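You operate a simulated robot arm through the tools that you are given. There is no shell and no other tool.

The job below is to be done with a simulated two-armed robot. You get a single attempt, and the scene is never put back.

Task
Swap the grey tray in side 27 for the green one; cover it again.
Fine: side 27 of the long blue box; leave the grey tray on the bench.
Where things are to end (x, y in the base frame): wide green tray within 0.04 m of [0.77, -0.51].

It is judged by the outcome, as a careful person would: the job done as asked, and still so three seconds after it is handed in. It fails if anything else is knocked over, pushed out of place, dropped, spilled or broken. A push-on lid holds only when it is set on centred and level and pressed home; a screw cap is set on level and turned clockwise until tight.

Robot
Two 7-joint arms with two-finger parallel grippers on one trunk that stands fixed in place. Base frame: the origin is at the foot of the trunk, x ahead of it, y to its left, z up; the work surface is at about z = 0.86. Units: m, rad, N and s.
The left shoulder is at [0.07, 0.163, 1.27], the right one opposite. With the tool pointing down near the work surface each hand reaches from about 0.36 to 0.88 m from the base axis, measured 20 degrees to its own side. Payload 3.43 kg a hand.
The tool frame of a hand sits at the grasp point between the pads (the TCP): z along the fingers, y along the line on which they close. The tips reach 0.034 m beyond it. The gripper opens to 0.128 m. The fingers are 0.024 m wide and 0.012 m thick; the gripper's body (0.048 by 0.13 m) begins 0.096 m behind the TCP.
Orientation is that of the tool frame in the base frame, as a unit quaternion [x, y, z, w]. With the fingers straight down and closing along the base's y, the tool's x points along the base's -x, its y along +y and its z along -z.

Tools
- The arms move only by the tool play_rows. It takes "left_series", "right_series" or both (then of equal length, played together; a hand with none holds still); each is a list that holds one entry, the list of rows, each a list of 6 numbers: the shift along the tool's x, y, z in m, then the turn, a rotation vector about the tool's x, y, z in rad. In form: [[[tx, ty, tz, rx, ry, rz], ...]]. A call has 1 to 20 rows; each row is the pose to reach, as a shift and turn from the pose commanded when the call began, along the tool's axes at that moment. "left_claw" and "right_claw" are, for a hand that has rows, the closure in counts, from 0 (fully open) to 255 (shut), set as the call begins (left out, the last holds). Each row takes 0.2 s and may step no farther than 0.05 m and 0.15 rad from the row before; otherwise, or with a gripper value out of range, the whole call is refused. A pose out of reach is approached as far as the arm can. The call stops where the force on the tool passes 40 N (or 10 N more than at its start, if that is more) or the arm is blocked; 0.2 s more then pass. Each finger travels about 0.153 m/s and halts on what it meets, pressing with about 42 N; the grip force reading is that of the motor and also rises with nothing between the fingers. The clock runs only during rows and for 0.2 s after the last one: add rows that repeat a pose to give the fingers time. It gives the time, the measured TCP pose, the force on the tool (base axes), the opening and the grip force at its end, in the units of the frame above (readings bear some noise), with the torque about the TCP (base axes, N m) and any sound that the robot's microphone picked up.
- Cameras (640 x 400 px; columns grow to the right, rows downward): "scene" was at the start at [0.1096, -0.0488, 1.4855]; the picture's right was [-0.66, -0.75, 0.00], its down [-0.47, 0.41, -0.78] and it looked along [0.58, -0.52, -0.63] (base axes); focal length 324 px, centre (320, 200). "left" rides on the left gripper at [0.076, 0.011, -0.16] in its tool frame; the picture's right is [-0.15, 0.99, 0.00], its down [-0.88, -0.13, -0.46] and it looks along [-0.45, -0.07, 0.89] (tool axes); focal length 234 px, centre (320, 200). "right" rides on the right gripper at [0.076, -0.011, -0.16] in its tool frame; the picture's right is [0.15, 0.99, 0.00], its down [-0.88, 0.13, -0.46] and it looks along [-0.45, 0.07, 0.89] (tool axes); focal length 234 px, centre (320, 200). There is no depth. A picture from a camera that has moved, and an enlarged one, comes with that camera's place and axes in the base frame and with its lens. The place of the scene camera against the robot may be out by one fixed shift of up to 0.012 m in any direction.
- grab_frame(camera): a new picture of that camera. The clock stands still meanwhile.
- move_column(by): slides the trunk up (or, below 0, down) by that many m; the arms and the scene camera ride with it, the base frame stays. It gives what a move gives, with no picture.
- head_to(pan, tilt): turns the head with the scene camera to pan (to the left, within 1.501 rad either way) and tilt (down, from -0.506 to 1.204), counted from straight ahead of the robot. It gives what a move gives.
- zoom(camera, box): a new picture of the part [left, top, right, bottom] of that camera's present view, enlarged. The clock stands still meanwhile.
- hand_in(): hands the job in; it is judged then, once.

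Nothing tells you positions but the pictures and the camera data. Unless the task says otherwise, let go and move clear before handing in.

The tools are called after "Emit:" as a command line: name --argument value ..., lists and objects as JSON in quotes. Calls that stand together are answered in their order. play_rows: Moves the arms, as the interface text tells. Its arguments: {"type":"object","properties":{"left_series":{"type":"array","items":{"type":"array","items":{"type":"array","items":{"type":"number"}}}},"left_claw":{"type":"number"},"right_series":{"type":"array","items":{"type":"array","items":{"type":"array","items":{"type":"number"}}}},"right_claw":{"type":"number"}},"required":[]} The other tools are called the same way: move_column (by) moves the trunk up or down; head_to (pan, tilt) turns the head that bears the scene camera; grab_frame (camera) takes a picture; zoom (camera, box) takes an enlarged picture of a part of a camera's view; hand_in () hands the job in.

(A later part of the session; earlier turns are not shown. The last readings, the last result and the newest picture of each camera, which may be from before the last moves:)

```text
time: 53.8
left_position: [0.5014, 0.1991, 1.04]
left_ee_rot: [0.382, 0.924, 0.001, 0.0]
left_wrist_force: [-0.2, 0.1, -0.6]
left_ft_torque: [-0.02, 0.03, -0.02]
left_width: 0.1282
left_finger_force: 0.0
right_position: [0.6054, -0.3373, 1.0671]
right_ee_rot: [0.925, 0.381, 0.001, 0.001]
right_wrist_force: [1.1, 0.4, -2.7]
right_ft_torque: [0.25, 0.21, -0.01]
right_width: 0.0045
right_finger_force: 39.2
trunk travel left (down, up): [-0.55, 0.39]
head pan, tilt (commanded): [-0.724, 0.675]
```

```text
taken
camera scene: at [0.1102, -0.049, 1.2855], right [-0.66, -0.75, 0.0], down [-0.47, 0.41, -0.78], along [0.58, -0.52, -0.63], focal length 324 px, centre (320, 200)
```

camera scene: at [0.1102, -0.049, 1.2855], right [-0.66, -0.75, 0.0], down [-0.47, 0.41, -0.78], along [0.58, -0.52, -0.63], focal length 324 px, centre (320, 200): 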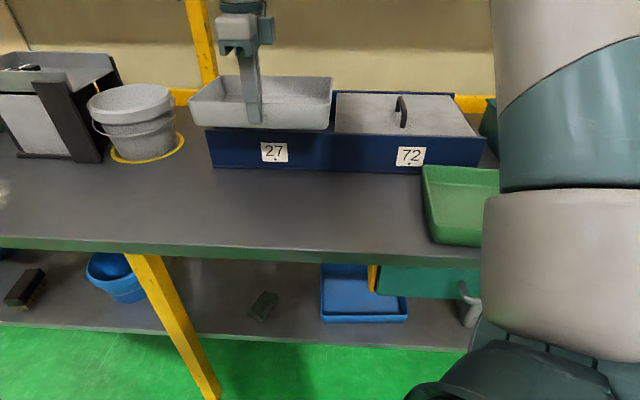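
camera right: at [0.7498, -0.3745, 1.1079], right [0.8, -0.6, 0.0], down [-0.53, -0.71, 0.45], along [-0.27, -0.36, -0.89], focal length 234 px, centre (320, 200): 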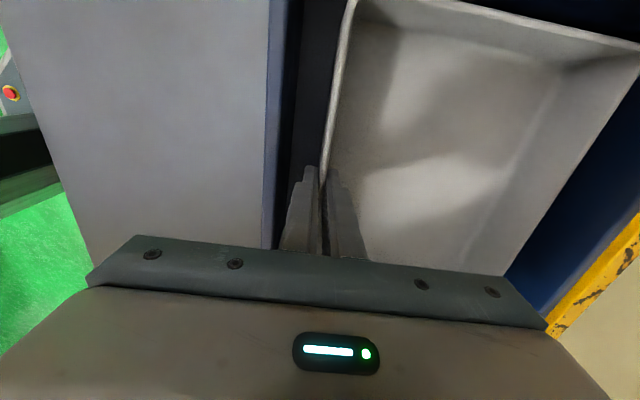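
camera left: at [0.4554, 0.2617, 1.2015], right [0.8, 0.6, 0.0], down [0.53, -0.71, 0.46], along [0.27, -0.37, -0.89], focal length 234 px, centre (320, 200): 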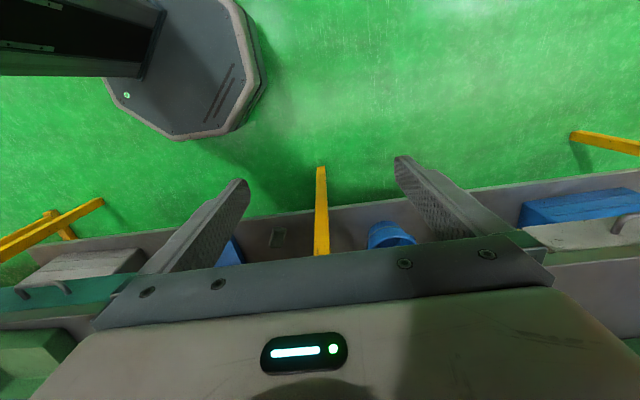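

Still clear and within reach. I'll go the remaining 0.119 m so the tray is over the bench strip between the box and the bench edge.

Emit:
play_rows --right_series '[[[0, -0.018, 0, 0, 0, 0], [0, -0.036, 0, 0, 0, 0], [0, -0.054, 0, 0, 0, 0], [0, -0.072, 0, 0, 0, 0], [0, -0.09, 0, 0, 0, 0], [0, -0.106, 0, 0, 0, 0], [0, -0.119, 0, 0, 0, 0], [0, -0.119, 0, 0, 0, 0]]]'

Emit:
grab_frame --camera "scene"

Emit:
grab_frame --camera "right"

Emit:
grab_frame --camera "left"

```text
time: 55.6
left_position: [0.5, 0.1979, 1.0411]
left_ee_rot: [0.381, 0.924, 0.0, -0.001]
left_wrist_force: [-0.3, 0.9, -0.3]
left_ft_torque: [-0.01, 0.01, -0.01]
left_width: 0.1281
left_finger_force: 0.0
right_position: [0.5209, -0.2522, 1.0662]
right_ee_rot: [0.924, 0.381, 0.001, 0.0]
right_wrist_force: [0.4, 0.2, -3.8]
right_ft_torque: [0.21, 0.22, 0.01]
right_width: 0.0045
right_finger_force: 38.9
trunk travel left (down, up): [-0.55, 0.39]
head pan, tilt (commanded): [-0.724, 0.675]
```

```text
taken
camera scene: at [0.1101, -0.049, 1.2855], right [-0.66, -0.75, 0.0], down [-0.47, 0.41, -0.78], along [0.58, -0.52, -0.63], focal length 324 px, centre (320, 200)
```

scene: 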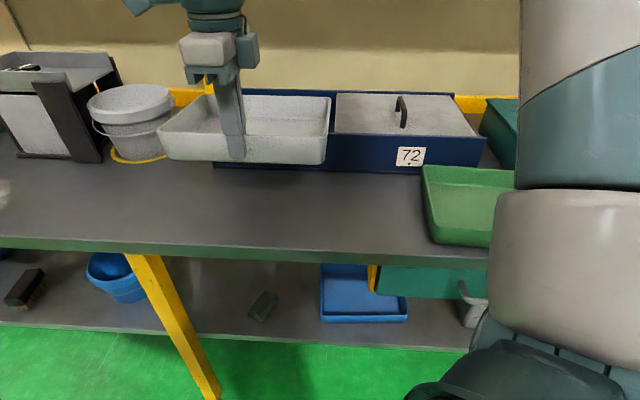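

```text
taken
camera right: at [0.567, -0.1904, 1.2277], right [0.8, -0.6, 0.0], down [-0.53, -0.71, 0.45], along [-0.27, -0.37, -0.89], focal length 234 px, centre (320, 200)
```

right: 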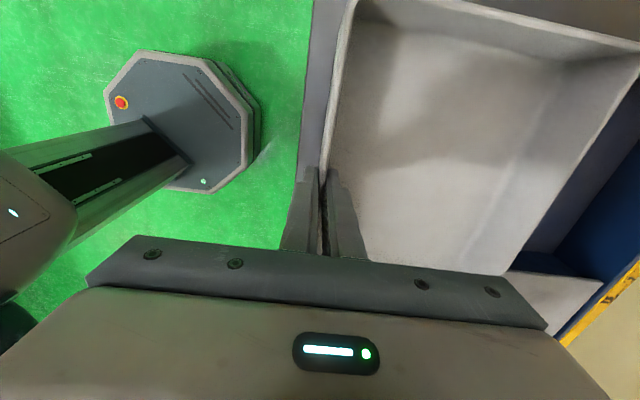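

```text
taken
camera left: at [0.4559, 0.2614, 1.2012], right [0.8, 0.6, 0.0], down [0.53, -0.71, 0.46], along [0.27, -0.37, -0.89], focal length 234 px, centre (320, 200)
```

left: 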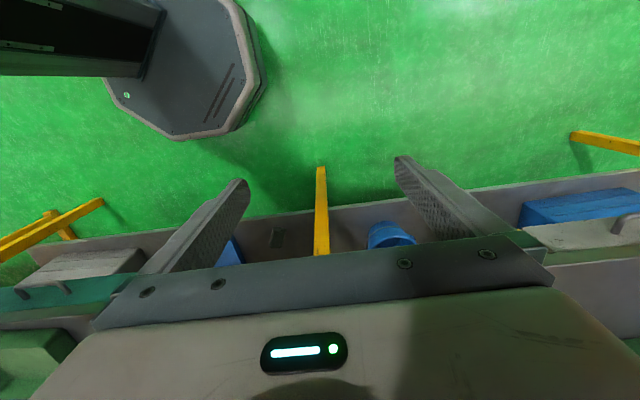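

The tray's front edge would sit at n≈0.545, with the bench edge at 0.52 and the box at 0.763, so it fits. I'll lower it, gently near the end.

Emit:
play_rows --right_series '[[[0, 0, 0.02, 0, 0, 0], [0, 0, 0.04, 0, 0, 0], [0, 0, 0.06, 0, 0, 0], [0, 0, 0.08, 0, 0, 0], [0, 0, 0.1, 0, 0, 0], [0, 0, 0.115, 0, 0, 0], [0, 0, 0.125, 0, 0, 0], [0, 0, 0.132, 0, 0, 0], [0, 0, 0.132, 0, 0, 0]]]'

Emit:
zoom --camera "scene" --box '[120, 100, 370, 270]'

```text
time: 57.6
left_position: [0.5013, 0.1995, 1.0404]
left_ee_rot: [0.382, 0.924, 0.0, 0.0]
left_wrist_force: [0.1, -0.6, -0.6]
left_ft_torque: [-0.02, 0.0, -0.01]
left_width: 0.1281
left_finger_force: 0.1
right_position: [0.5204, -0.2515, 0.9352]
right_ee_rot: [0.925, 0.381, 0.001, 0.0]
right_wrist_force: [-0.3, -0.9, -4.4]
right_ft_torque: [0.24, 0.22, 0.02]
right_width: 0.0045
right_finger_force: 38.8
trunk travel left (down, up): [-0.55, 0.39]
head pan, tilt (commanded): [-0.724, 0.675]
```

```text
2.35 times, centred on (245, 185) of scene
camera zoom: at [0.1099, -0.0488, 1.2855], right [-0.66, -0.75, 0.0], down [-0.47, 0.41, -0.78], along [0.58, -0.52, -0.63], focal length 762 px, centre (496, 235)
```

zoom: 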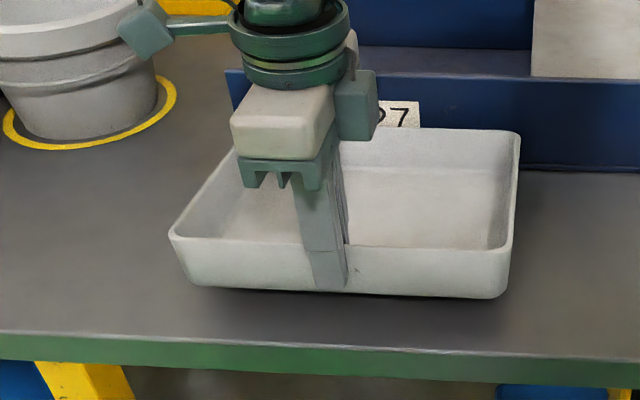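

The tray is nearly down. I'll continue slowly, checking the force.

Emit:
play_rows --right_series '[[[0, 0, 0.004, 0, 0, 0], [0, 0, 0.008, 0, 0, 0], [0, 0, 0.012, 0, 0, 0], [0, 0, 0.016, 0, 0, 0], [0, 0, 0.019, 0, 0, 0], [0, 0, 0.019, 0, 0, 0]]]'

Emit:
zoom --camera "scene" --box '[120, 100, 370, 270]'

```text
time: 59.0
left_position: [0.5, 0.1999, 1.0418]
left_ee_rot: [0.381, 0.925, 0.0, -0.001]
left_wrist_force: [-0.4, -0.6, 0.9]
left_ft_torque: [0.04, -0.02, 0.02]
left_width: 0.1278
left_finger_force: 0.1
right_position: [0.52, -0.2505, 0.918]
right_ee_rot: [0.924, 0.382, 0.002, 0.001]
right_wrist_force: [-2.2, 1.5, 6.7]
right_ft_torque: [-0.95, -1.0, -0.04]
right_width: 0.005
right_finger_force: 39.6
trunk travel left (down, up): [-0.55, 0.39]
head pan, tilt (commanded): [-0.724, 0.675]
```

```text
2.35 times, centred on (245, 185) of scene
camera zoom: at [0.1085, -0.0478, 1.2858], right [-0.66, -0.75, 0.0], down [-0.47, 0.41, -0.78], along [0.58, -0.52, -0.62], focal length 762 px, centre (496, 235)
```

zoom: 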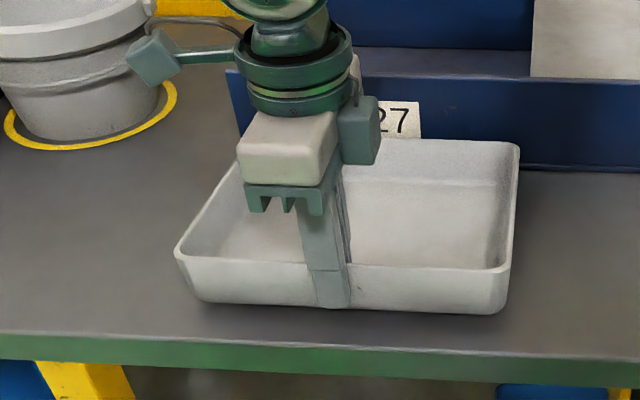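

The back edge of the tray has touched. A few millimetres more should seat the front.

Emit:
play_rows --right_series '[[[0, 0, 0.002, 0, 0, 0], [0, 0, 0.004, 0, 0, 0], [0, 0, 0.006, 0, 0, 0], [0, 0, 0.006, 0, 0, 0]]]'

Emit:
zoom --camera "scene" --box '[170, 180, 350, 260]'

```text
time: 60.0
left_position: [0.4999, 0.2004, 1.0415]
left_ee_rot: [0.382, 0.924, -0.001, 0.001]
left_wrist_force: [0.0, 0.2, -1.0]
left_ft_torque: [0.02, -0.01, 0.02]
left_width: 0.1283
left_finger_force: 0.1
right_position: [0.5203, -0.25, 0.9116]
right_ee_rot: [0.925, 0.381, 0.002, 0.001]
right_wrist_force: [-3.0, 2.5, 7.3]
right_ft_torque: [-0.75, -1.28, 0.07]
right_width: 0.0065
right_finger_force: 40.6
trunk travel left (down, up): [-0.55, 0.39]
head pan, tilt (commanded): [-0.724, 0.675]
```

```text
3.56 times, centred on (260, 220) of scene
camera zoom: at [0.1084, -0.0479, 1.2857], right [-0.66, -0.75, 0.0], down [-0.47, 0.41, -0.78], along [0.58, -0.52, -0.62], focal length 1151 px, centre (533, 129)
```

zoom: 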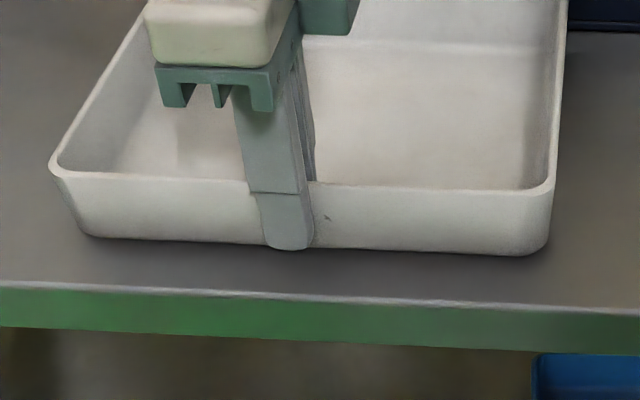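

It's nearly level: the pad width is back to the seated value. I'll go 2 mm more and release by opening partly.

Emit:
play_rows --right_series '[[[0, 0, 0.001, 0, 0, 0], [0, 0, 0.002, 0, 0, 0], [0, 0, 0.002, 0, 0, 0]]]'

Emit:
play_rows --right_series '[[[0, 0, 0, 0, 0, 0], [0, 0, 0, 0, 0, 0], [0, 0, 0, 0, 0, 0]]]' --right_claw 205

Emit:
zoom --camera "scene" --box '[120, 100, 370, 270]'

Emit:
grab_frame --camera "right"

```text
time: 60.8
left_position: [0.4996, 0.1997, 1.0424]
left_ee_rot: [0.382, 0.924, 0.0, 0.0]
left_wrist_force: [-1.1, 0.9, 0.0]
left_ft_torque: [0.0, 0.01, -0.02]
left_width: 0.128
left_finger_force: 0.1
right_position: [0.5212, -0.2509, 0.9074]
right_ee_rot: [0.924, 0.381, 0.002, 0.001]
right_wrist_force: [-3.5, 2.9, 6.7]
right_ft_torque: [-0.96, -1.08, -0.01]
right_width: 0.0068
right_finger_force: 41.1
trunk travel left (down, up): [-0.55, 0.39]
head pan, tilt (commanded): [-0.724, 0.675]
```

```text
time: 61.6
left_position: [0.5007, 0.1989, 1.0408]
left_ee_rot: [0.382, 0.924, 0.0, 0.0]
left_wrist_force: [0.6, 0.6, 0.2]
left_ft_torque: [0.03, -0.01, 0.03]
left_width: 0.1281
left_finger_force: 0.1
right_position: [0.5212, -0.2521, 0.9078]
right_ee_rot: [0.924, 0.381, 0.001, 0.0]
right_wrist_force: [0.6, -0.1, 0.1]
right_ft_torque: [-0.02, 0.02, 0.02]
right_width: 0.0251
right_finger_force: 0.1
trunk travel left (down, up): [-0.55, 0.39]
head pan, tilt (commanded): [-0.724, 0.675]
```

```text
2.35 times, centred on (245, 185) of scene
camera zoom: at [0.1098, -0.0488, 1.2855], right [-0.66, -0.75, 0.0], down [-0.47, 0.41, -0.78], along [0.58, -0.52, -0.63], focal length 762 px, centre (496, 235)
```

zoom: 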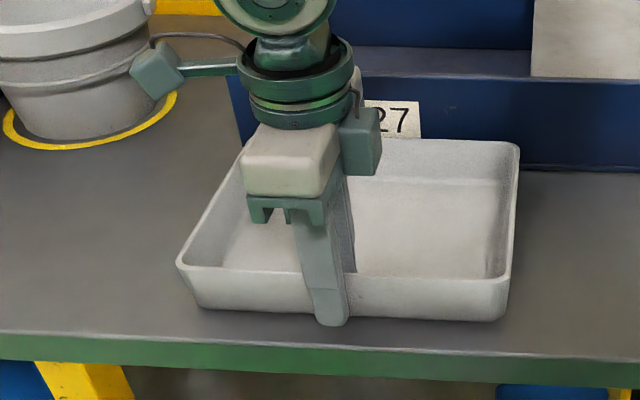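

```text
taken
camera right: at [0.567, -0.1905, 1.0684], right [0.8, -0.6, 0.0], down [-0.53, -0.71, 0.45], along [-0.27, -0.37, -0.89], focal length 234 px, centre (320, 200)
```

right: 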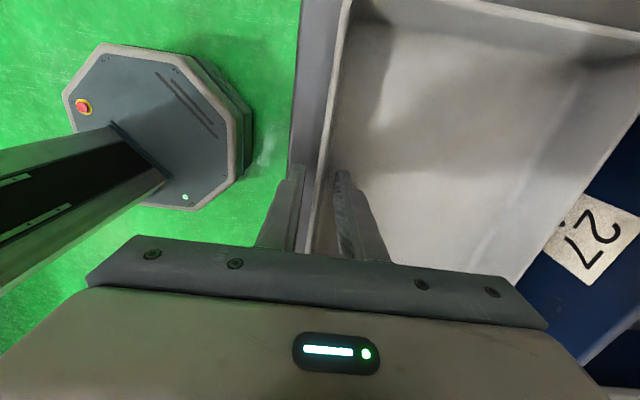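

The grey tray is released and seated on the bench. I'll rise straight up and then move over to view the green tray from above.

Emit:
play_rows --right_series '[[[0, 0, -0.02, 0, 0, 0], [0, 0, -0.05, 0, 0, 0], [0, 0, -0.09, 0, 0, 0], [0, 0, -0.13, 0, 0, 0], [0, 0, -0.17, 0, 0, 0], [0, 0, -0.21, 0, 0, 0], [-0.035, 0.005, -0.23, 0, 0, 0], [-0.07, 0.01, -0.25, 0, 0, 0], [-0.11, 0.016, -0.25, 0, 0, 0], [-0.15, 0.022, -0.25, 0, 0, 0], [-0.19, 0.027, -0.25, 0, 0, 0], [-0.23, 0.033, -0.25, 0, 0, 0], [-0.27, 0.038, -0.25, 0, 0, 0], [-0.311, 0.044, -0.25, 0, 0, 0], [-0.311, 0.044, -0.25, 0, 0, 0]]]'

Emit:
grab_frame --camera "right"

Emit:
grab_frame --camera "scene"

```text
time: 64.8
left_position: [0.5002, 0.2001, 1.0409]
left_ee_rot: [0.382, 0.924, -0.001, -0.001]
left_wrist_force: [0.7, 0.4, -0.4]
left_ft_torque: [-0.03, 0.0, -0.01]
left_width: 0.1279
left_finger_force: 0.2
right_position: [0.3314, -0.5008, 1.1573]
right_ee_rot: [0.924, 0.381, 0.001, 0.0]
right_wrist_force: [0.5, -0.4, -0.7]
right_ft_torque: [-0.02, 0.05, -0.01]
right_width: 0.0249
right_finger_force: 0.0
trunk travel left (down, up): [-0.55, 0.39]
head pan, tilt (commanded): [-0.724, 0.675]
```

```text
taken
camera right: at [0.3773, -0.4397, 1.3184], right [0.8, -0.6, 0.0], down [-0.53, -0.71, 0.46], along [-0.27, -0.37, -0.89], focal length 234 px, centre (320, 200)
```

right: 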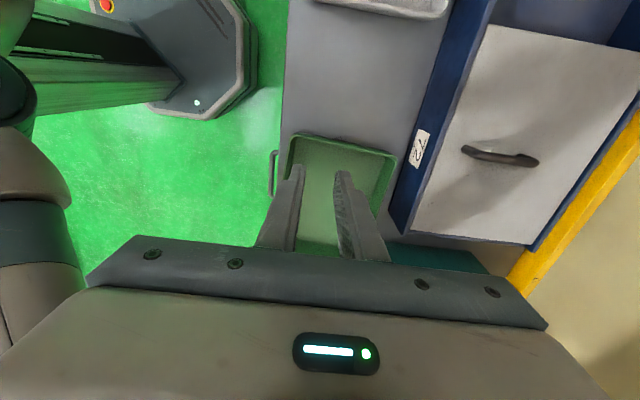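

```text
taken
camera scene: at [0.1102, -0.0476, 1.2856], right [-0.66, -0.75, 0.0], down [-0.47, 0.41, -0.78], along [0.58, -0.52, -0.63], focal length 324 px, centre (320, 200)
```

scene: 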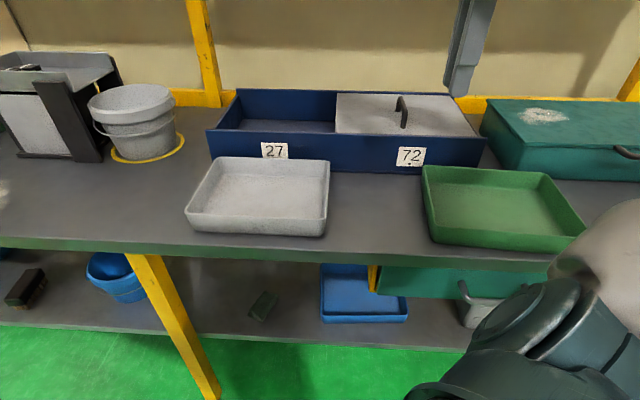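

The whole green tray is visible now. I'll zoom in to measure its size and orientation from both cameras.

Emit:
zoom --camera "scene" --box '[400, 145, 610, 275]'

Emit:
zoom --camera "right" --box '[260, 110, 420, 260]'

Emit:
zoom --camera "scene" --box '[180, 80, 350, 250]'

```text
3.05 times, centred on (505, 210) of scene
camera zoom: at [0.1102, -0.0476, 1.2856], right [-0.66, -0.75, 0.0], down [-0.47, 0.41, -0.78], along [0.58, -0.52, -0.63], focal length 987 px, centre (-244, 170)
```

zoom: 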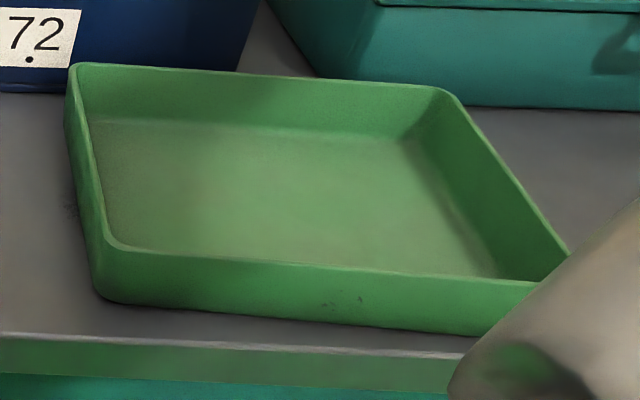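

```text
2.67 times, centred on (340, 185) of right
camera zoom: at [0.3773, -0.4397, 1.3184], right [0.8, -0.6, 0.0], down [-0.53, -0.71, 0.46], along [-0.27, -0.37, -0.89], focal length 624 px, centre (267, 240)
```

zoom: 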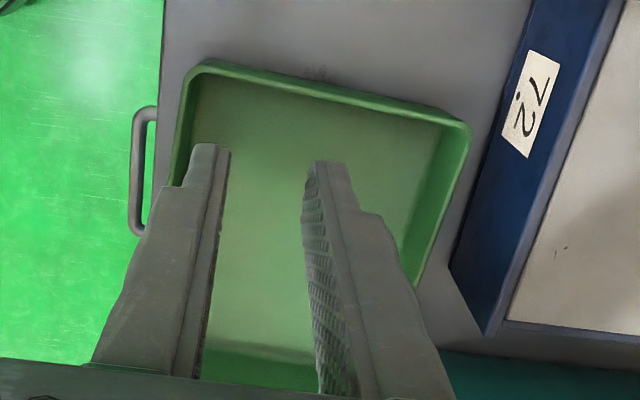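

```text
2.35 times, centred on (265, 165) of scene
camera zoom: at [0.1102, -0.0476, 1.2856], right [-0.66, -0.75, 0.0], down [-0.47, 0.41, -0.78], along [0.58, -0.52, -0.63], focal length 762 px, centre (449, 282)
```

zoom: 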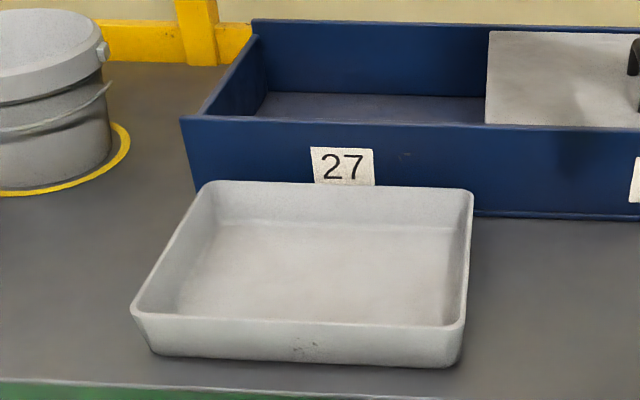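

The green tray is about 0.257 × 0.197 m, the same footprint as the grey one. It is turned roughly 3–4° from the box direction, with its front wall centre near (0.19, -0.56). I'll move the hand above that wall to measure it properly.

Emit:
play_rows --right_series '[[[-0.023, -0.008, 0, 0, 0, 0.01], [-0.046, -0.016, 0, 0, 0, 0.02], [-0.069, -0.023, 0, 0, 0, 0.03], [-0.092, -0.031, 0, 0, 0, 0.04], [-0.115, -0.039, 0, 0, 0, 0.05], [-0.1386, -0.0467, 0, 0, 0, 0.061], [-0.1386, -0.0467, 0, 0, 0, 0.061]]]'

Emit:
grab_frame --camera "right"

Emit:
grab_frame --camera "scene"

```text
time: 66.4
left_position: [0.5015, 0.1999, 1.0403]
left_ee_rot: [0.382, 0.924, 0.0, 0.0]
left_wrist_force: [0.1, 2.2, 0.1]
left_ft_torque: [0.02, -0.01, 0.0]
left_width: 0.1279
left_finger_force: 0.0
right_position: [0.201, -0.5653, 1.1582]
right_ee_rot: [0.936, 0.352, 0.002, 0.0]
right_wrist_force: [1.2, -0.5, 0.7]
right_ft_torque: [0.01, 0.04, 0.02]
right_width: 0.0251
right_finger_force: 0.2
trunk travel left (down, up): [-0.55, 0.39]
head pan, tilt (commanded): [-0.724, 0.675]
```

```text
taken
camera right: at [0.2501, -0.5081, 1.3178], right [0.76, -0.65, 0.0], down [-0.58, -0.68, 0.46], along [-0.29, -0.35, -0.89], focal length 234 px, centre (320, 200)
```

right: 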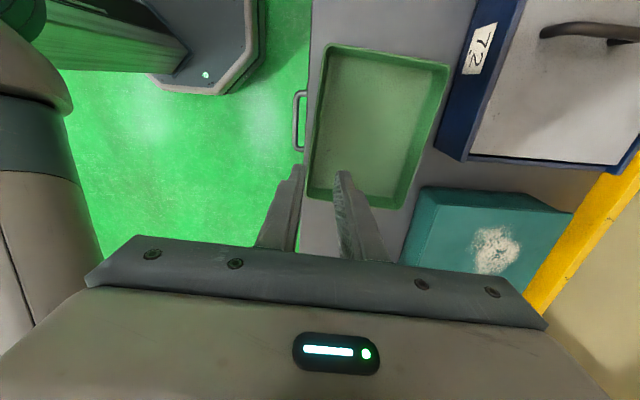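

```text
taken
camera scene: at [0.1104, -0.0487, 1.2855], right [-0.66, -0.75, 0.0], down [-0.47, 0.41, -0.78], along [0.58, -0.52, -0.63], focal length 324 px, centre (320, 200)
```

scene: 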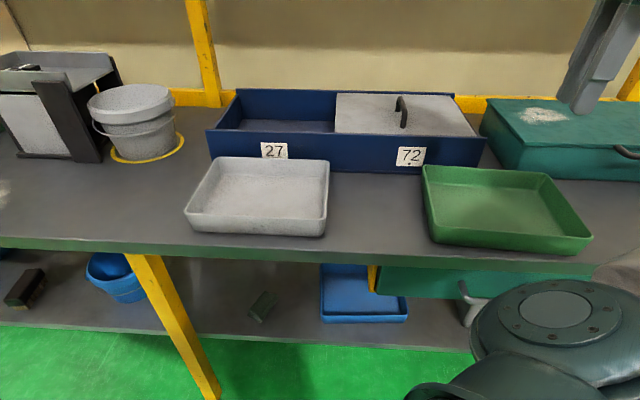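

Now the whole green tray is visible in both views. I'll zoom in for corner measurements.

Emit:
zoom --camera "right" --box '[290, 30, 460, 220]'

Emit:
zoom --camera "scene" --box '[410, 150, 610, 270]'

Emit:
zoom --camera "right" --box '[295, 130, 355, 170]'

```text
2.11 times, centred on (375, 125) of right
camera zoom: at [0.2501, -0.5081, 1.3178], right [0.76, -0.65, 0.0], down [-0.58, -0.68, 0.46], along [-0.29, -0.35, -0.89], focal length 493 px, centre (204, 358)
```

zoom: 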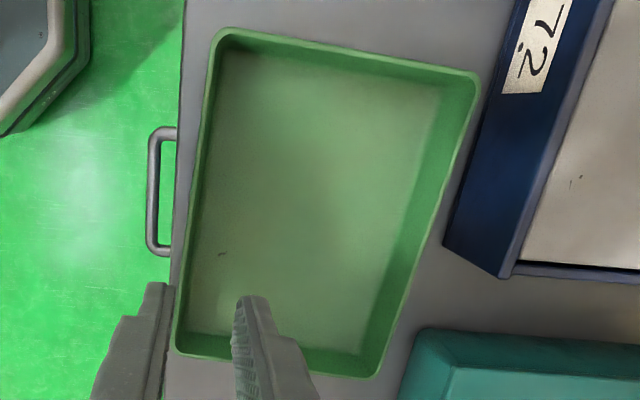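

```text
3.20 times, centred on (510, 210) of scene
camera zoom: at [0.1104, -0.0487, 1.2855], right [-0.66, -0.75, 0.0], down [-0.47, 0.41, -0.78], along [0.58, -0.52, -0.63], focal length 1036 px, centre (-288, 168)
```

zoom: 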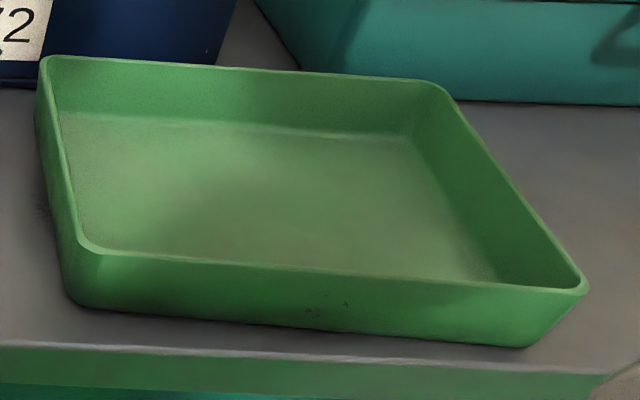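

```text
10.00 times, centred on (325, 150) of right
camera zoom: at [0.2501, -0.5081, 1.3178], right [0.76, -0.65, 0.0], down [-0.58, -0.68, 0.46], along [-0.29, -0.35, -0.89], focal length 2342 px, centre (270, 700)
```

zoom: 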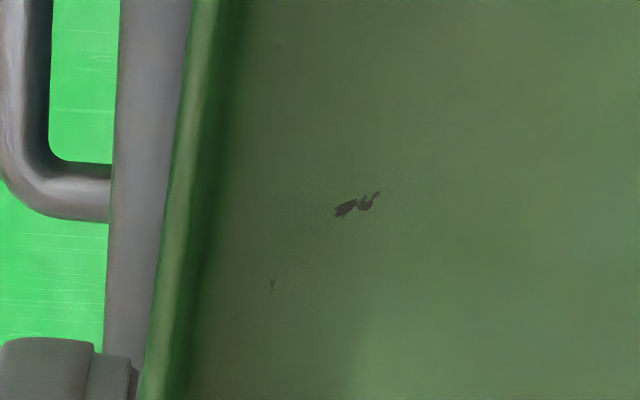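

The front wall of the green tray runs at 42.1°, with its rim centre line just in front of the hand. I'll correct the alignment and descend to a little above the wall.

Emit:
play_rows --right_series '[[[-0.0055, -0.0079, 0, 0, 0, -0.0154], [-0.0055, -0.0079, 0.03, 0, 0, -0.0154], [-0.0055, -0.0079, 0.06, 0, 0, -0.0154], [-0.0055, -0.0079, 0.1, 0, 0, -0.0154], [-0.0055, -0.0079, 0.14, 0, 0, -0.0154], [-0.0055, -0.0079, 0.17, 0, 0, -0.0154], [-0.0055, -0.0079, 0.2, 0, 0, -0.0154], [-0.0055, -0.0079, 0.2, 0, 0, -0.0154]]]'

Emit:
zoom --camera "right" --box '[250, 100, 390, 220]'

Emit:
grab_frame --camera "scene"

```text
time: 68.2
left_position: [0.5001, 0.1997, 1.0417]
left_ee_rot: [0.382, 0.924, 0.0, 0.0]
left_wrist_force: [-0.4, -0.3, -0.5]
left_ft_torque: [-0.03, 0.02, 0.01]
left_width: 0.128
left_finger_force: 0.0
right_position: [0.1901, -0.5659, 0.9576]
right_ee_rot: [0.933, 0.36, 0.001, 0.001]
right_wrist_force: [-0.2, -0.6, 0.1]
right_ft_torque: [-0.03, -0.01, 0.03]
right_width: 0.0249
right_finger_force: 0.0
trunk travel left (down, up): [-0.55, 0.39]
head pan, tilt (commanded): [-0.724, 0.675]
```

```text
3.33 times, centred on (320, 160) of right
camera zoom: at [0.2388, -0.5051, 1.1177], right [0.77, -0.63, 0.0], down [-0.57, -0.69, 0.45], along [-0.29, -0.35, -0.89], focal length 781 px, centre (320, 333)
```

zoom: 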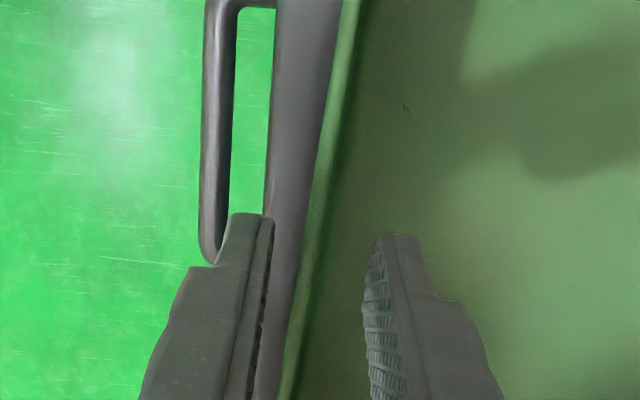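

```text
taken
camera scene: at [0.1094, -0.0485, 1.2856], right [-0.66, -0.75, 0.0], down [-0.47, 0.41, -0.78], along [0.58, -0.52, -0.63], focal length 324 px, centre (320, 200)
```

scene: 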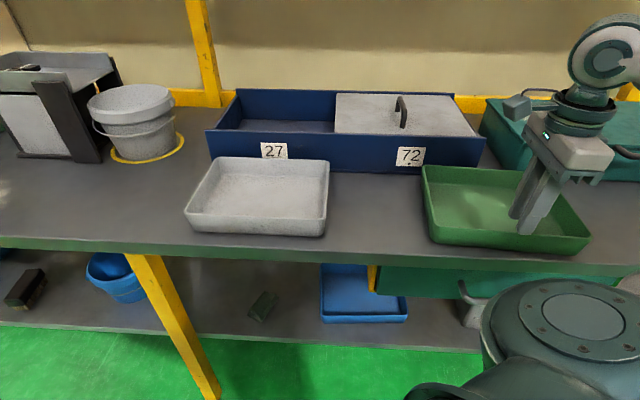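

The wall is centred between the fingers. I'll descend the last 5 cm and close.

Emit:
play_rows --right_series '[[[0, 0, 0.012, 0, 0, 0], [0, 0, 0.024, 0, 0, 0], [0, 0, 0.036, 0, 0, 0], [0, 0, 0.044, 0, 0, 0], [0, 0, 0.05, 0, 0, 0], [0, 0, 0.05, 0, 0, 0]]]'

Emit:
zoom --camera "scene" --box '[410, 130, 610, 270]'

```text
time: 69.6
left_position: [0.5002, 0.1994, 1.0415]
left_ee_rot: [0.382, 0.924, 0.0, 0.0]
left_wrist_force: [-0.9, 0.0, -0.4]
left_ft_torque: [-0.01, 0.01, -0.03]
left_width: 0.1278
left_finger_force: 0.0
right_position: [0.1897, -0.5648, 0.9083]
right_ee_rot: [0.933, 0.36, 0.001, 0.001]
right_wrist_force: [-0.1, -0.1, 0.3]
right_ft_torque: [0.0, 0.01, 0.01]
right_width: 0.0251
right_finger_force: 0.1
trunk travel left (down, up): [-0.55, 0.39]
head pan, tilt (commanded): [-0.724, 0.675]
```

```text
2.86 times, centred on (510, 200) of scene
camera zoom: at [0.1094, -0.0487, 1.2856], right [-0.66, -0.75, 0.0], down [-0.47, 0.41, -0.78], along [0.58, -0.52, -0.63], focal length 925 px, centre (-223, 200)
```

zoom: 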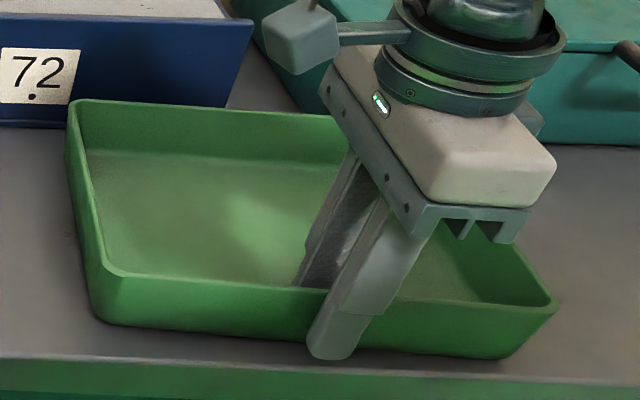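

The fingers straddle the front wall near its centre with no contact. Closing now.

Emit:
play_rows --right_series '[[[0, 0, 0, 0, 0, 0], [0, 0, 0, 0, 0, 0], [0, 0, 0, 0, 0, 0], [0, 0, 0, 0, 0, 0]]]' --right_claw 255

Emit:
play_rows --right_series '[[[0, 0, -0.006, 0, 0, 0], [0, 0, -0.012, 0, 0, 0], [0, 0, -0.018, 0, 0, 0], [0, 0, -0.024, 0, 0, 0], [0, 0, -0.03, 0, 0, 0], [0, 0, -0.03, 0, 0, 0]]]'

Emit:
zoom --camera "scene" --box '[410, 130, 610, 270]'

Emit:
grab_frame --camera "right"

```text
time: 70.6
left_position: [0.4996, 0.1995, 1.0413]
left_ee_rot: [0.382, 0.924, -0.001, 0.001]
left_wrist_force: [0.2, -0.6, -0.7]
left_ft_torque: [0.0, 0.03, -0.01]
left_width: 0.128
left_finger_force: 0.1
right_position: [0.1897, -0.5648, 0.9076]
right_ee_rot: [0.933, 0.36, 0.002, 0.002]
right_wrist_force: [0.1, -2.8, 5.9]
right_ft_torque: [-1.21, -1.01, -0.64]
right_width: 0.0069
right_finger_force: 41.5
trunk travel left (down, up): [-0.55, 0.39]
head pan, tilt (commanded): [-0.724, 0.675]
```

```text
time: 72.0
left_position: [0.5007, 0.1995, 1.0405]
left_ee_rot: [0.382, 0.924, 0.0, 0.0]
left_wrist_force: [1.0, -0.2, 0.9]
left_ft_torque: [-0.03, 0.02, 0.01]
left_width: 0.128
left_finger_force: 0.1
right_position: [0.1893, -0.5657, 0.9369]
right_ee_rot: [0.933, 0.36, 0.002, 0.0]
right_wrist_force: [0.6, 0.5, -2.5]
right_ft_torque: [0.23, 0.22, -0.03]
right_width: 0.0045
right_finger_force: 38.6
trunk travel left (down, up): [-0.55, 0.39]
head pan, tilt (commanded): [-0.724, 0.675]
```

```text
2.86 times, centred on (510, 200) of scene
camera zoom: at [0.1096, -0.0491, 1.2855], right [-0.66, -0.75, 0.0], down [-0.47, 0.41, -0.78], along [0.58, -0.52, -0.63], focal length 925 px, centre (-223, 200)
```

zoom: 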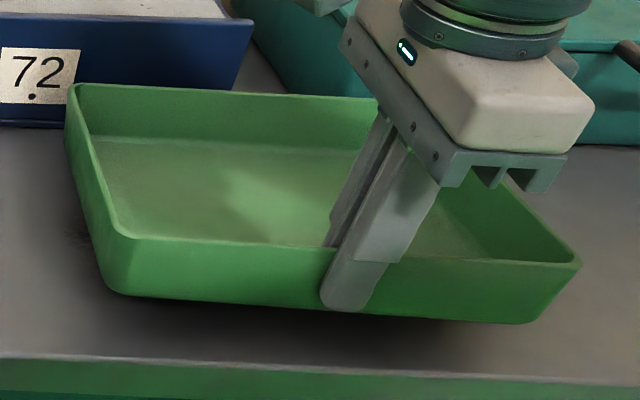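

```text
taken
camera right: at [0.2388, -0.5058, 1.0983], right [0.77, -0.63, 0.0], down [-0.57, -0.69, 0.45], along [-0.29, -0.35, -0.89], focal length 234 px, centre (320, 200)
```

right: 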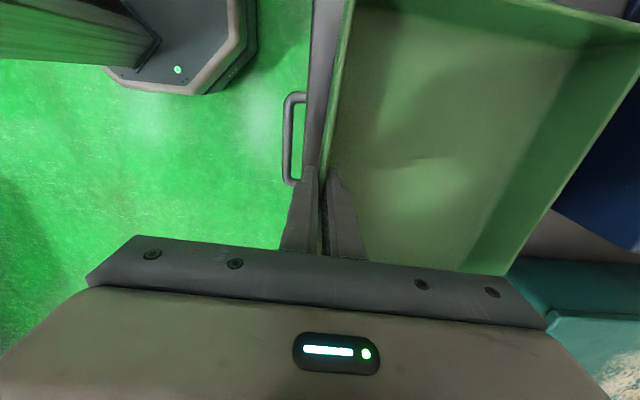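

The green tray is gripped and lifted like the first one. I'll raise it well clear of the box and handle before carrying it across.

Emit:
play_rows --right_series '[[[0, 0, -0.02, 0, 0, 0], [0, 0, -0.04, 0, 0, 0], [0, 0, -0.06, 0, 0, 0], [0, 0, -0.08, 0, 0, 0], [0, 0, -0.1, 0, 0, 0], [0, 0, -0.12, 0, 0, 0], [0, 0, -0.14, 0, 0, 0], [0, 0, -0.16, 0, 0, 0], [0, 0, -0.18, 0, 0, 0], [0, 0, -0.18, 0, 0, 0]]]'

Emit:
grab_frame --camera "scene"

Emit:
grab_frame --camera "right"

```text
time: 74.2
left_position: [0.5002, 0.1987, 1.0412]
left_ee_rot: [0.381, 0.924, 0.0, 0.0]
left_wrist_force: [-0.6, -0.1, 0.2]
left_ft_torque: [-0.02, -0.01, 0.01]
left_width: 0.1278
left_finger_force: 0.0
right_position: [0.1898, -0.5665, 1.1173]
right_ee_rot: [0.933, 0.36, 0.0, 0.001]
right_wrist_force: [0.4, 0.4, -4.1]
right_ft_torque: [0.26, 0.18, -0.01]
right_width: 0.0046
right_finger_force: 38.9
trunk travel left (down, up): [-0.55, 0.39]
head pan, tilt (commanded): [-0.724, 0.675]
```

```text
taken
camera scene: at [0.1096, -0.0492, 1.2855], right [-0.66, -0.75, 0.0], down [-0.47, 0.41, -0.78], along [0.58, -0.52, -0.63], focal length 324 px, centre (320, 200)
```

scene: 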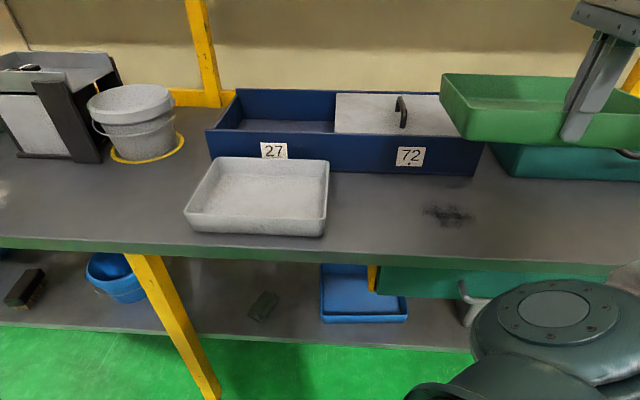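

```text
taken
camera right: at [0.2391, -0.5065, 1.2785], right [0.77, -0.63, 0.0], down [-0.57, -0.69, 0.45], along [-0.29, -0.35, -0.89], focal length 234 px, centre (320, 200)
```

right: 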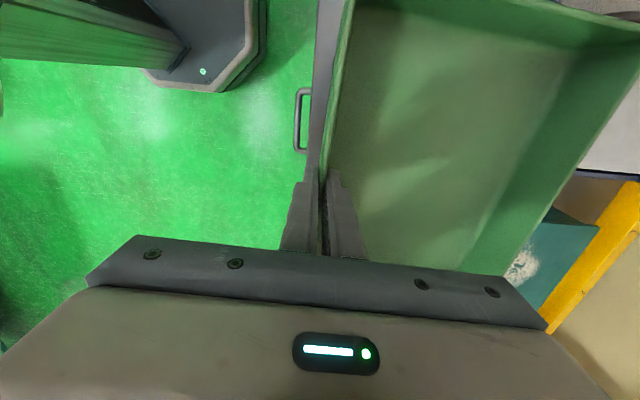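

The tray hangs well clear. Before moving, I'll measure where the tray's centre is relative to the hand, from its left and right edges.

Emit:
zoom --camera "right" --box '[320, 0, 640, 280]'

Emit:
zoom --camera "scene" --box '[420, 40, 640, 180]'

```text
1.43 times, centred on (480, 140) of right
camera zoom: at [0.2391, -0.5065, 1.2785], right [0.77, -0.63, 0.0], down [-0.57, -0.69, 0.45], along [-0.29, -0.35, -0.89], focal length 334 px, centre (91, 286)
```

zoom: 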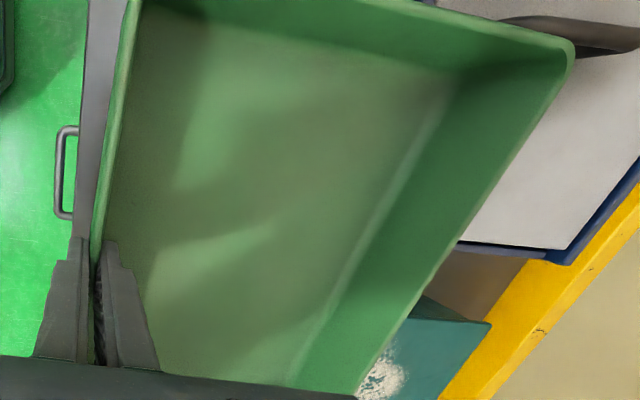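

```text
2.86 times, centred on (530, 110) of scene
camera zoom: at [0.1096, -0.0492, 1.2855], right [-0.66, -0.75, 0.0], down [-0.47, 0.41, -0.78], along [0.58, -0.52, -0.63], focal length 925 px, centre (-280, 457)
```

zoom: 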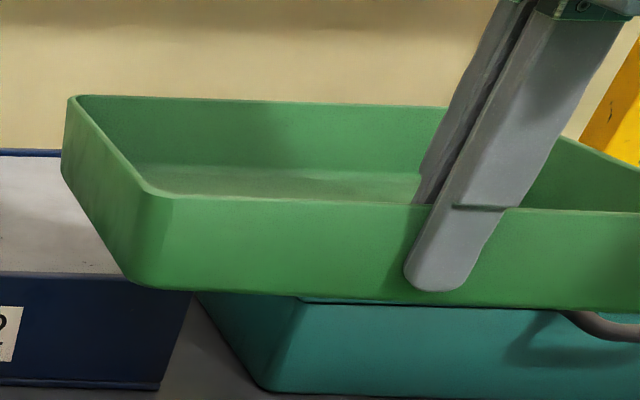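

The tray's centre is about 5 mm to the left of the hand. I'll carry it across at this height to above side 27, turning it about 2.8° to line up with the box.

Emit:
play_rows --right_series '[[[0.029, 0.0156, 0, 0, 0, -0.003], [0.058, 0.0312, 0, 0, 0, -0.006], [0.087, 0.0468, 0, 0, 0, -0.009], [0.1161, 0.0623, 0, 0, 0, -0.012], [0.1451, 0.0779, 0, 0, 0, -0.015], [0.1741, 0.0935, 0, 0, 0, -0.018], [0.2031, 0.1091, 0, 0, 0, -0.021], [0.2321, 0.1247, 0, 0, 0, -0.024], [0.2612, 0.1403, 0, 0, 0, -0.027], [0.2902, 0.1559, 0, 0, 0, -0.03], [0.3192, 0.1715, 0, 0, 0, -0.033], [0.3482, 0.187, 0, 0, 0, -0.036], [0.3772, 0.2026, 0, 0, 0, -0.039], [0.4063, 0.2182, 0, 0, 0, -0.043], [0.4353, 0.2338, 0, 0, 0, -0.046], [0.4643, 0.2494, 0, 0, 0, -0.049], [0.4643, 0.2494, 0, 0, 0, -0.049]]]'

Emit:
grab_frame --camera "scene"

Emit:
grab_frame --camera "right"

```text
time: 77.8
left_position: [0.4994, 0.2003, 1.0416]
left_ee_rot: [0.382, 0.924, -0.001, 0.001]
left_wrist_force: [-0.4, 0.3, 0.9]
left_ft_torque: [0.02, -0.03, 0.0]
left_width: 0.1279
left_finger_force: 0.0
right_position: [0.7014, -0.4377, 1.119]
right_ee_rot: [0.924, 0.382, 0.001, 0.001]
right_wrist_force: [-1.0, -1.0, -3.7]
right_ft_torque: [0.18, 0.18, -0.02]
right_width: 0.0047
right_finger_force: 39.7
trunk travel left (down, up): [-0.55, 0.39]
head pan, tilt (commanded): [-0.724, 0.675]
```

```text
taken
camera scene: at [0.1084, -0.049, 1.2857], right [-0.66, -0.75, 0.0], down [-0.47, 0.41, -0.78], along [0.58, -0.52, -0.62], focal length 324 px, centre (320, 200)
```

scene: 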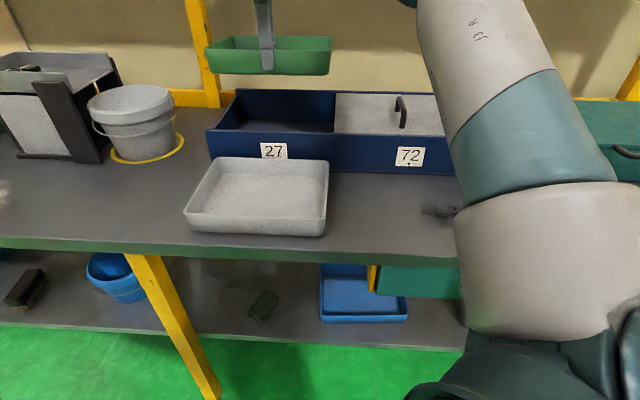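

```text
taken
camera right: at [0.7468, -0.3764, 1.28], right [0.8, -0.6, 0.0], down [-0.53, -0.71, 0.45], along [-0.27, -0.37, -0.89], focal length 234 px, centre (320, 200)
```

right: 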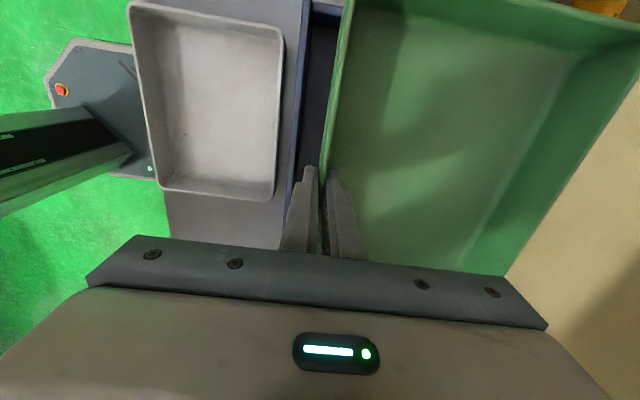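

The green tray is above side 27. I'll lower it until its bottom is just above the rim and then check the alignment left and right.

Emit:
play_rows --right_series '[[[0, 0, 0.015, 0, 0, 0], [0, 0, 0.03, 0, 0, 0], [0, 0, 0.045, 0, 0, 0], [0, 0, 0.06, 0, 0, 0], [0, 0, 0.072, 0, 0, 0], [0, 0, 0.072, 0, 0, 0]]]'

Emit:
zoom --camera "scene" --box '[190, 50, 370, 180]'

Emit:
zoom --camera "right" --box '[280, 0, 640, 280]'

```text
time: 79.2
left_position: [0.4991, 0.1994, 1.0421]
left_ee_rot: [0.382, 0.924, 0.001, 0.0]
left_wrist_force: [0.1, 0.3, 0.3]
left_ft_torque: [-0.03, 0.04, 0.0]
left_width: 0.1281
left_finger_force: 0.1
right_position: [0.7028, -0.4374, 1.0459]
right_ee_rot: [0.923, 0.384, 0.001, 0.0]
right_wrist_force: [0.2, -0.4, -2.7]
right_ft_torque: [0.23, 0.24, -0.03]
right_width: 0.0043
right_finger_force: 38.9
trunk travel left (down, up): [-0.55, 0.39]
head pan, tilt (commanded): [-0.724, 0.675]
```

```text
3.08 times, centred on (280, 115) of scene
camera zoom: at [0.1099, -0.0489, 1.2855], right [-0.66, -0.75, 0.0], down [-0.47, 0.41, -0.78], along [0.58, -0.52, -0.63], focal length 996 px, centre (443, 462)
```

zoom: 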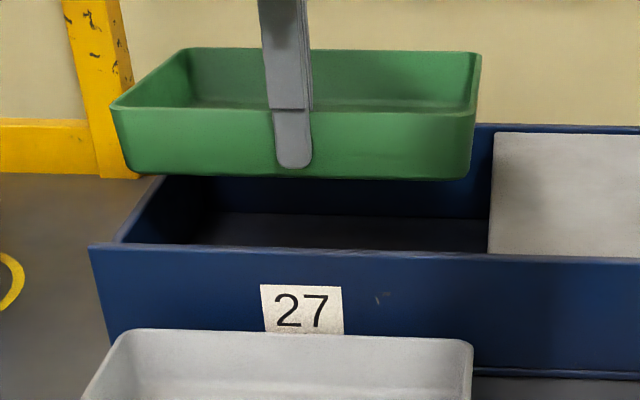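

```text
1.43 times, centred on (460, 140) of right
camera zoom: at [0.748, -0.3765, 1.2068], right [0.8, -0.6, 0.0], down [-0.53, -0.71, 0.45], along [-0.27, -0.37, -0.89], focal length 334 px, centre (120, 286)
```

zoom: 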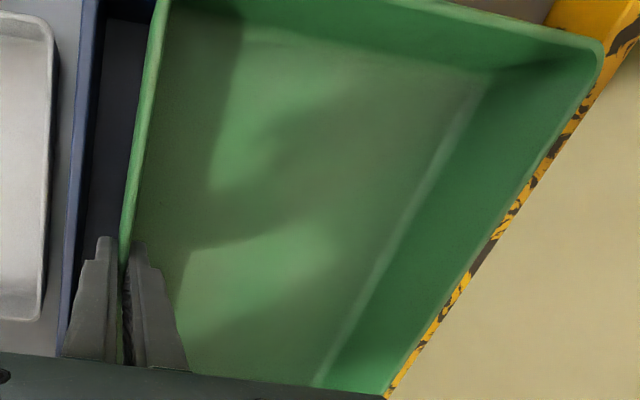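

The left and right alignment looks good: tray bottom s≈-0.315 to -0.068, with the cover's edge at s≈-0.053. I'll verify the clearance to the left wall before going in.

Emit:
zoom --camera "scene" --box '[205, 80, 265, 140]'

Emit:
zoom --camera "scene" --box '[310, 80, 370, 140]'

Emit:
zoom --camera "right" --box '[300, 0, 360, 40]'

```text
6.67 times, centred on (235, 110) of scene
camera zoom: at [0.1099, -0.0489, 1.2855], right [-0.66, -0.75, 0.0], down [-0.47, 0.41, -0.78], along [0.58, -0.52, -0.63], focal length 2159 px, centre (887, 800)
```

zoom: 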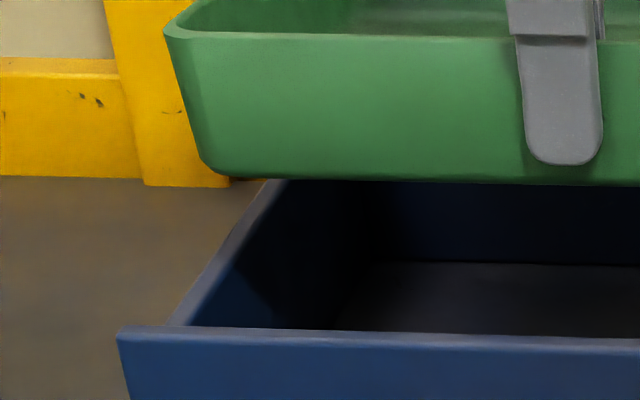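

```text
6.67 times, centred on (340, 110) of scene
camera zoom: at [0.1099, -0.0489, 1.2855], right [-0.66, -0.75, 0.0], down [-0.47, 0.41, -0.78], along [0.58, -0.52, -0.63], focal length 2159 px, centre (187, 800)
```

zoom: 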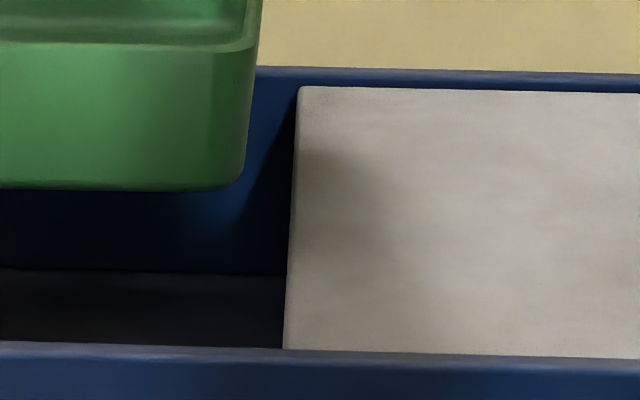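

```text
10.00 times, centred on (330, 20) of right
camera zoom: at [0.748, -0.3765, 1.2068], right [0.8, -0.6, 0.0], down [-0.53, -0.71, 0.45], along [-0.27, -0.37, -0.89], focal length 2342 px, centre (220, 2000)
```

zoom: 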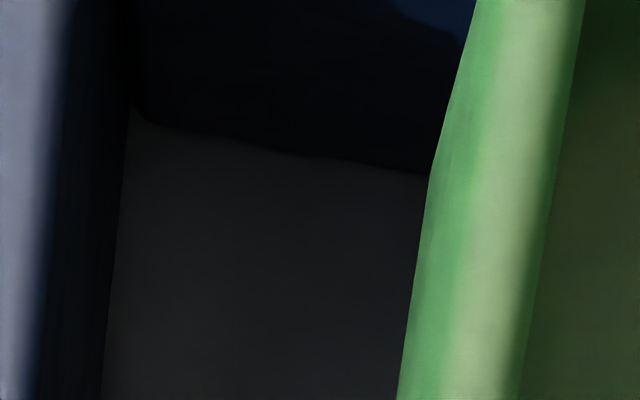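

Clearances: left gap about 13 mm, right gap to the cover edge about 10 mm, front and back about 26 mm. I'll lower the tray into side 27, slowing near the floor.

Emit:
play_rows --right_series '[[[0, 0, 0.012, 0, 0, 0], [0, 0, 0.024, 0, 0, 0], [0, 0, 0.036, 0, 0, 0], [0, 0, 0.048, 0, 0, 0], [0, 0, 0.06, 0, 0, 0], [0, 0, 0.072, 0, 0, 0], [0, 0, 0.084, 0, 0, 0], [0, 0, 0.096, 0, 0, 0], [0, 0, 0.106, 0, 0, 0], [0, 0, 0.106, 0, 0, 0]]]'

Emit:
zoom --camera "scene" --box '[190, 50, 370, 180]'

Emit:
grab_frame --camera "right"

```text
time: 81.4
left_position: [0.5003, 0.2003, 1.0405]
left_ee_rot: [0.382, 0.924, 0.0, 0.001]
left_wrist_force: [-0.5, 0.2, -0.1]
left_ft_torque: [0.01, 0.01, 0.01]
left_width: 0.128
left_finger_force: 0.0
right_position: [0.7026, -0.4363, 0.9391]
right_ee_rot: [0.924, 0.383, 0.0, 0.001]
right_wrist_force: [-0.1, 0.4, -3.1]
right_ft_torque: [0.19, 0.2, -0.02]
right_width: 0.0044
right_finger_force: 38.9
trunk travel left (down, up): [-0.55, 0.39]
head pan, tilt (commanded): [-0.724, 0.675]
```

```text
3.08 times, centred on (280, 115) of scene
camera zoom: at [0.1099, -0.0488, 1.2855], right [-0.66, -0.75, 0.0], down [-0.47, 0.41, -0.78], along [0.58, -0.52, -0.63], focal length 996 px, centre (443, 462)
```

zoom: 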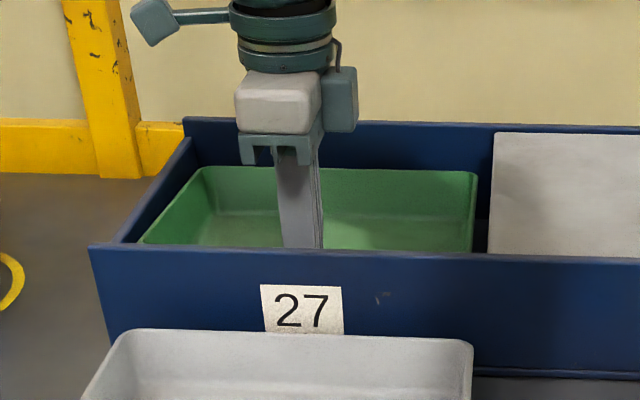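

```text
taken
camera right: at [0.748, -0.3757, 1.1009], right [0.8, -0.6, 0.0], down [-0.53, -0.71, 0.45], along [-0.27, -0.37, -0.89], focal length 234 px, centre (320, 200)
```

right: 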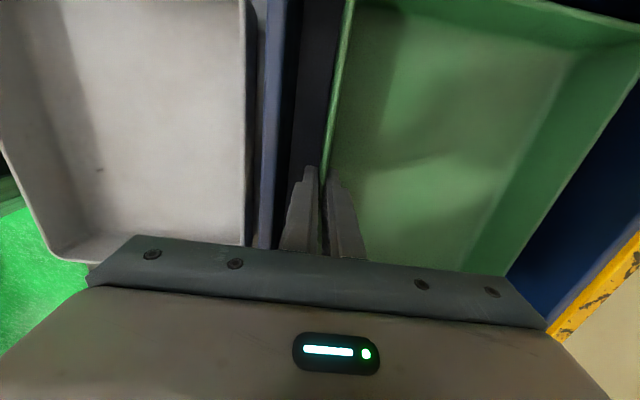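

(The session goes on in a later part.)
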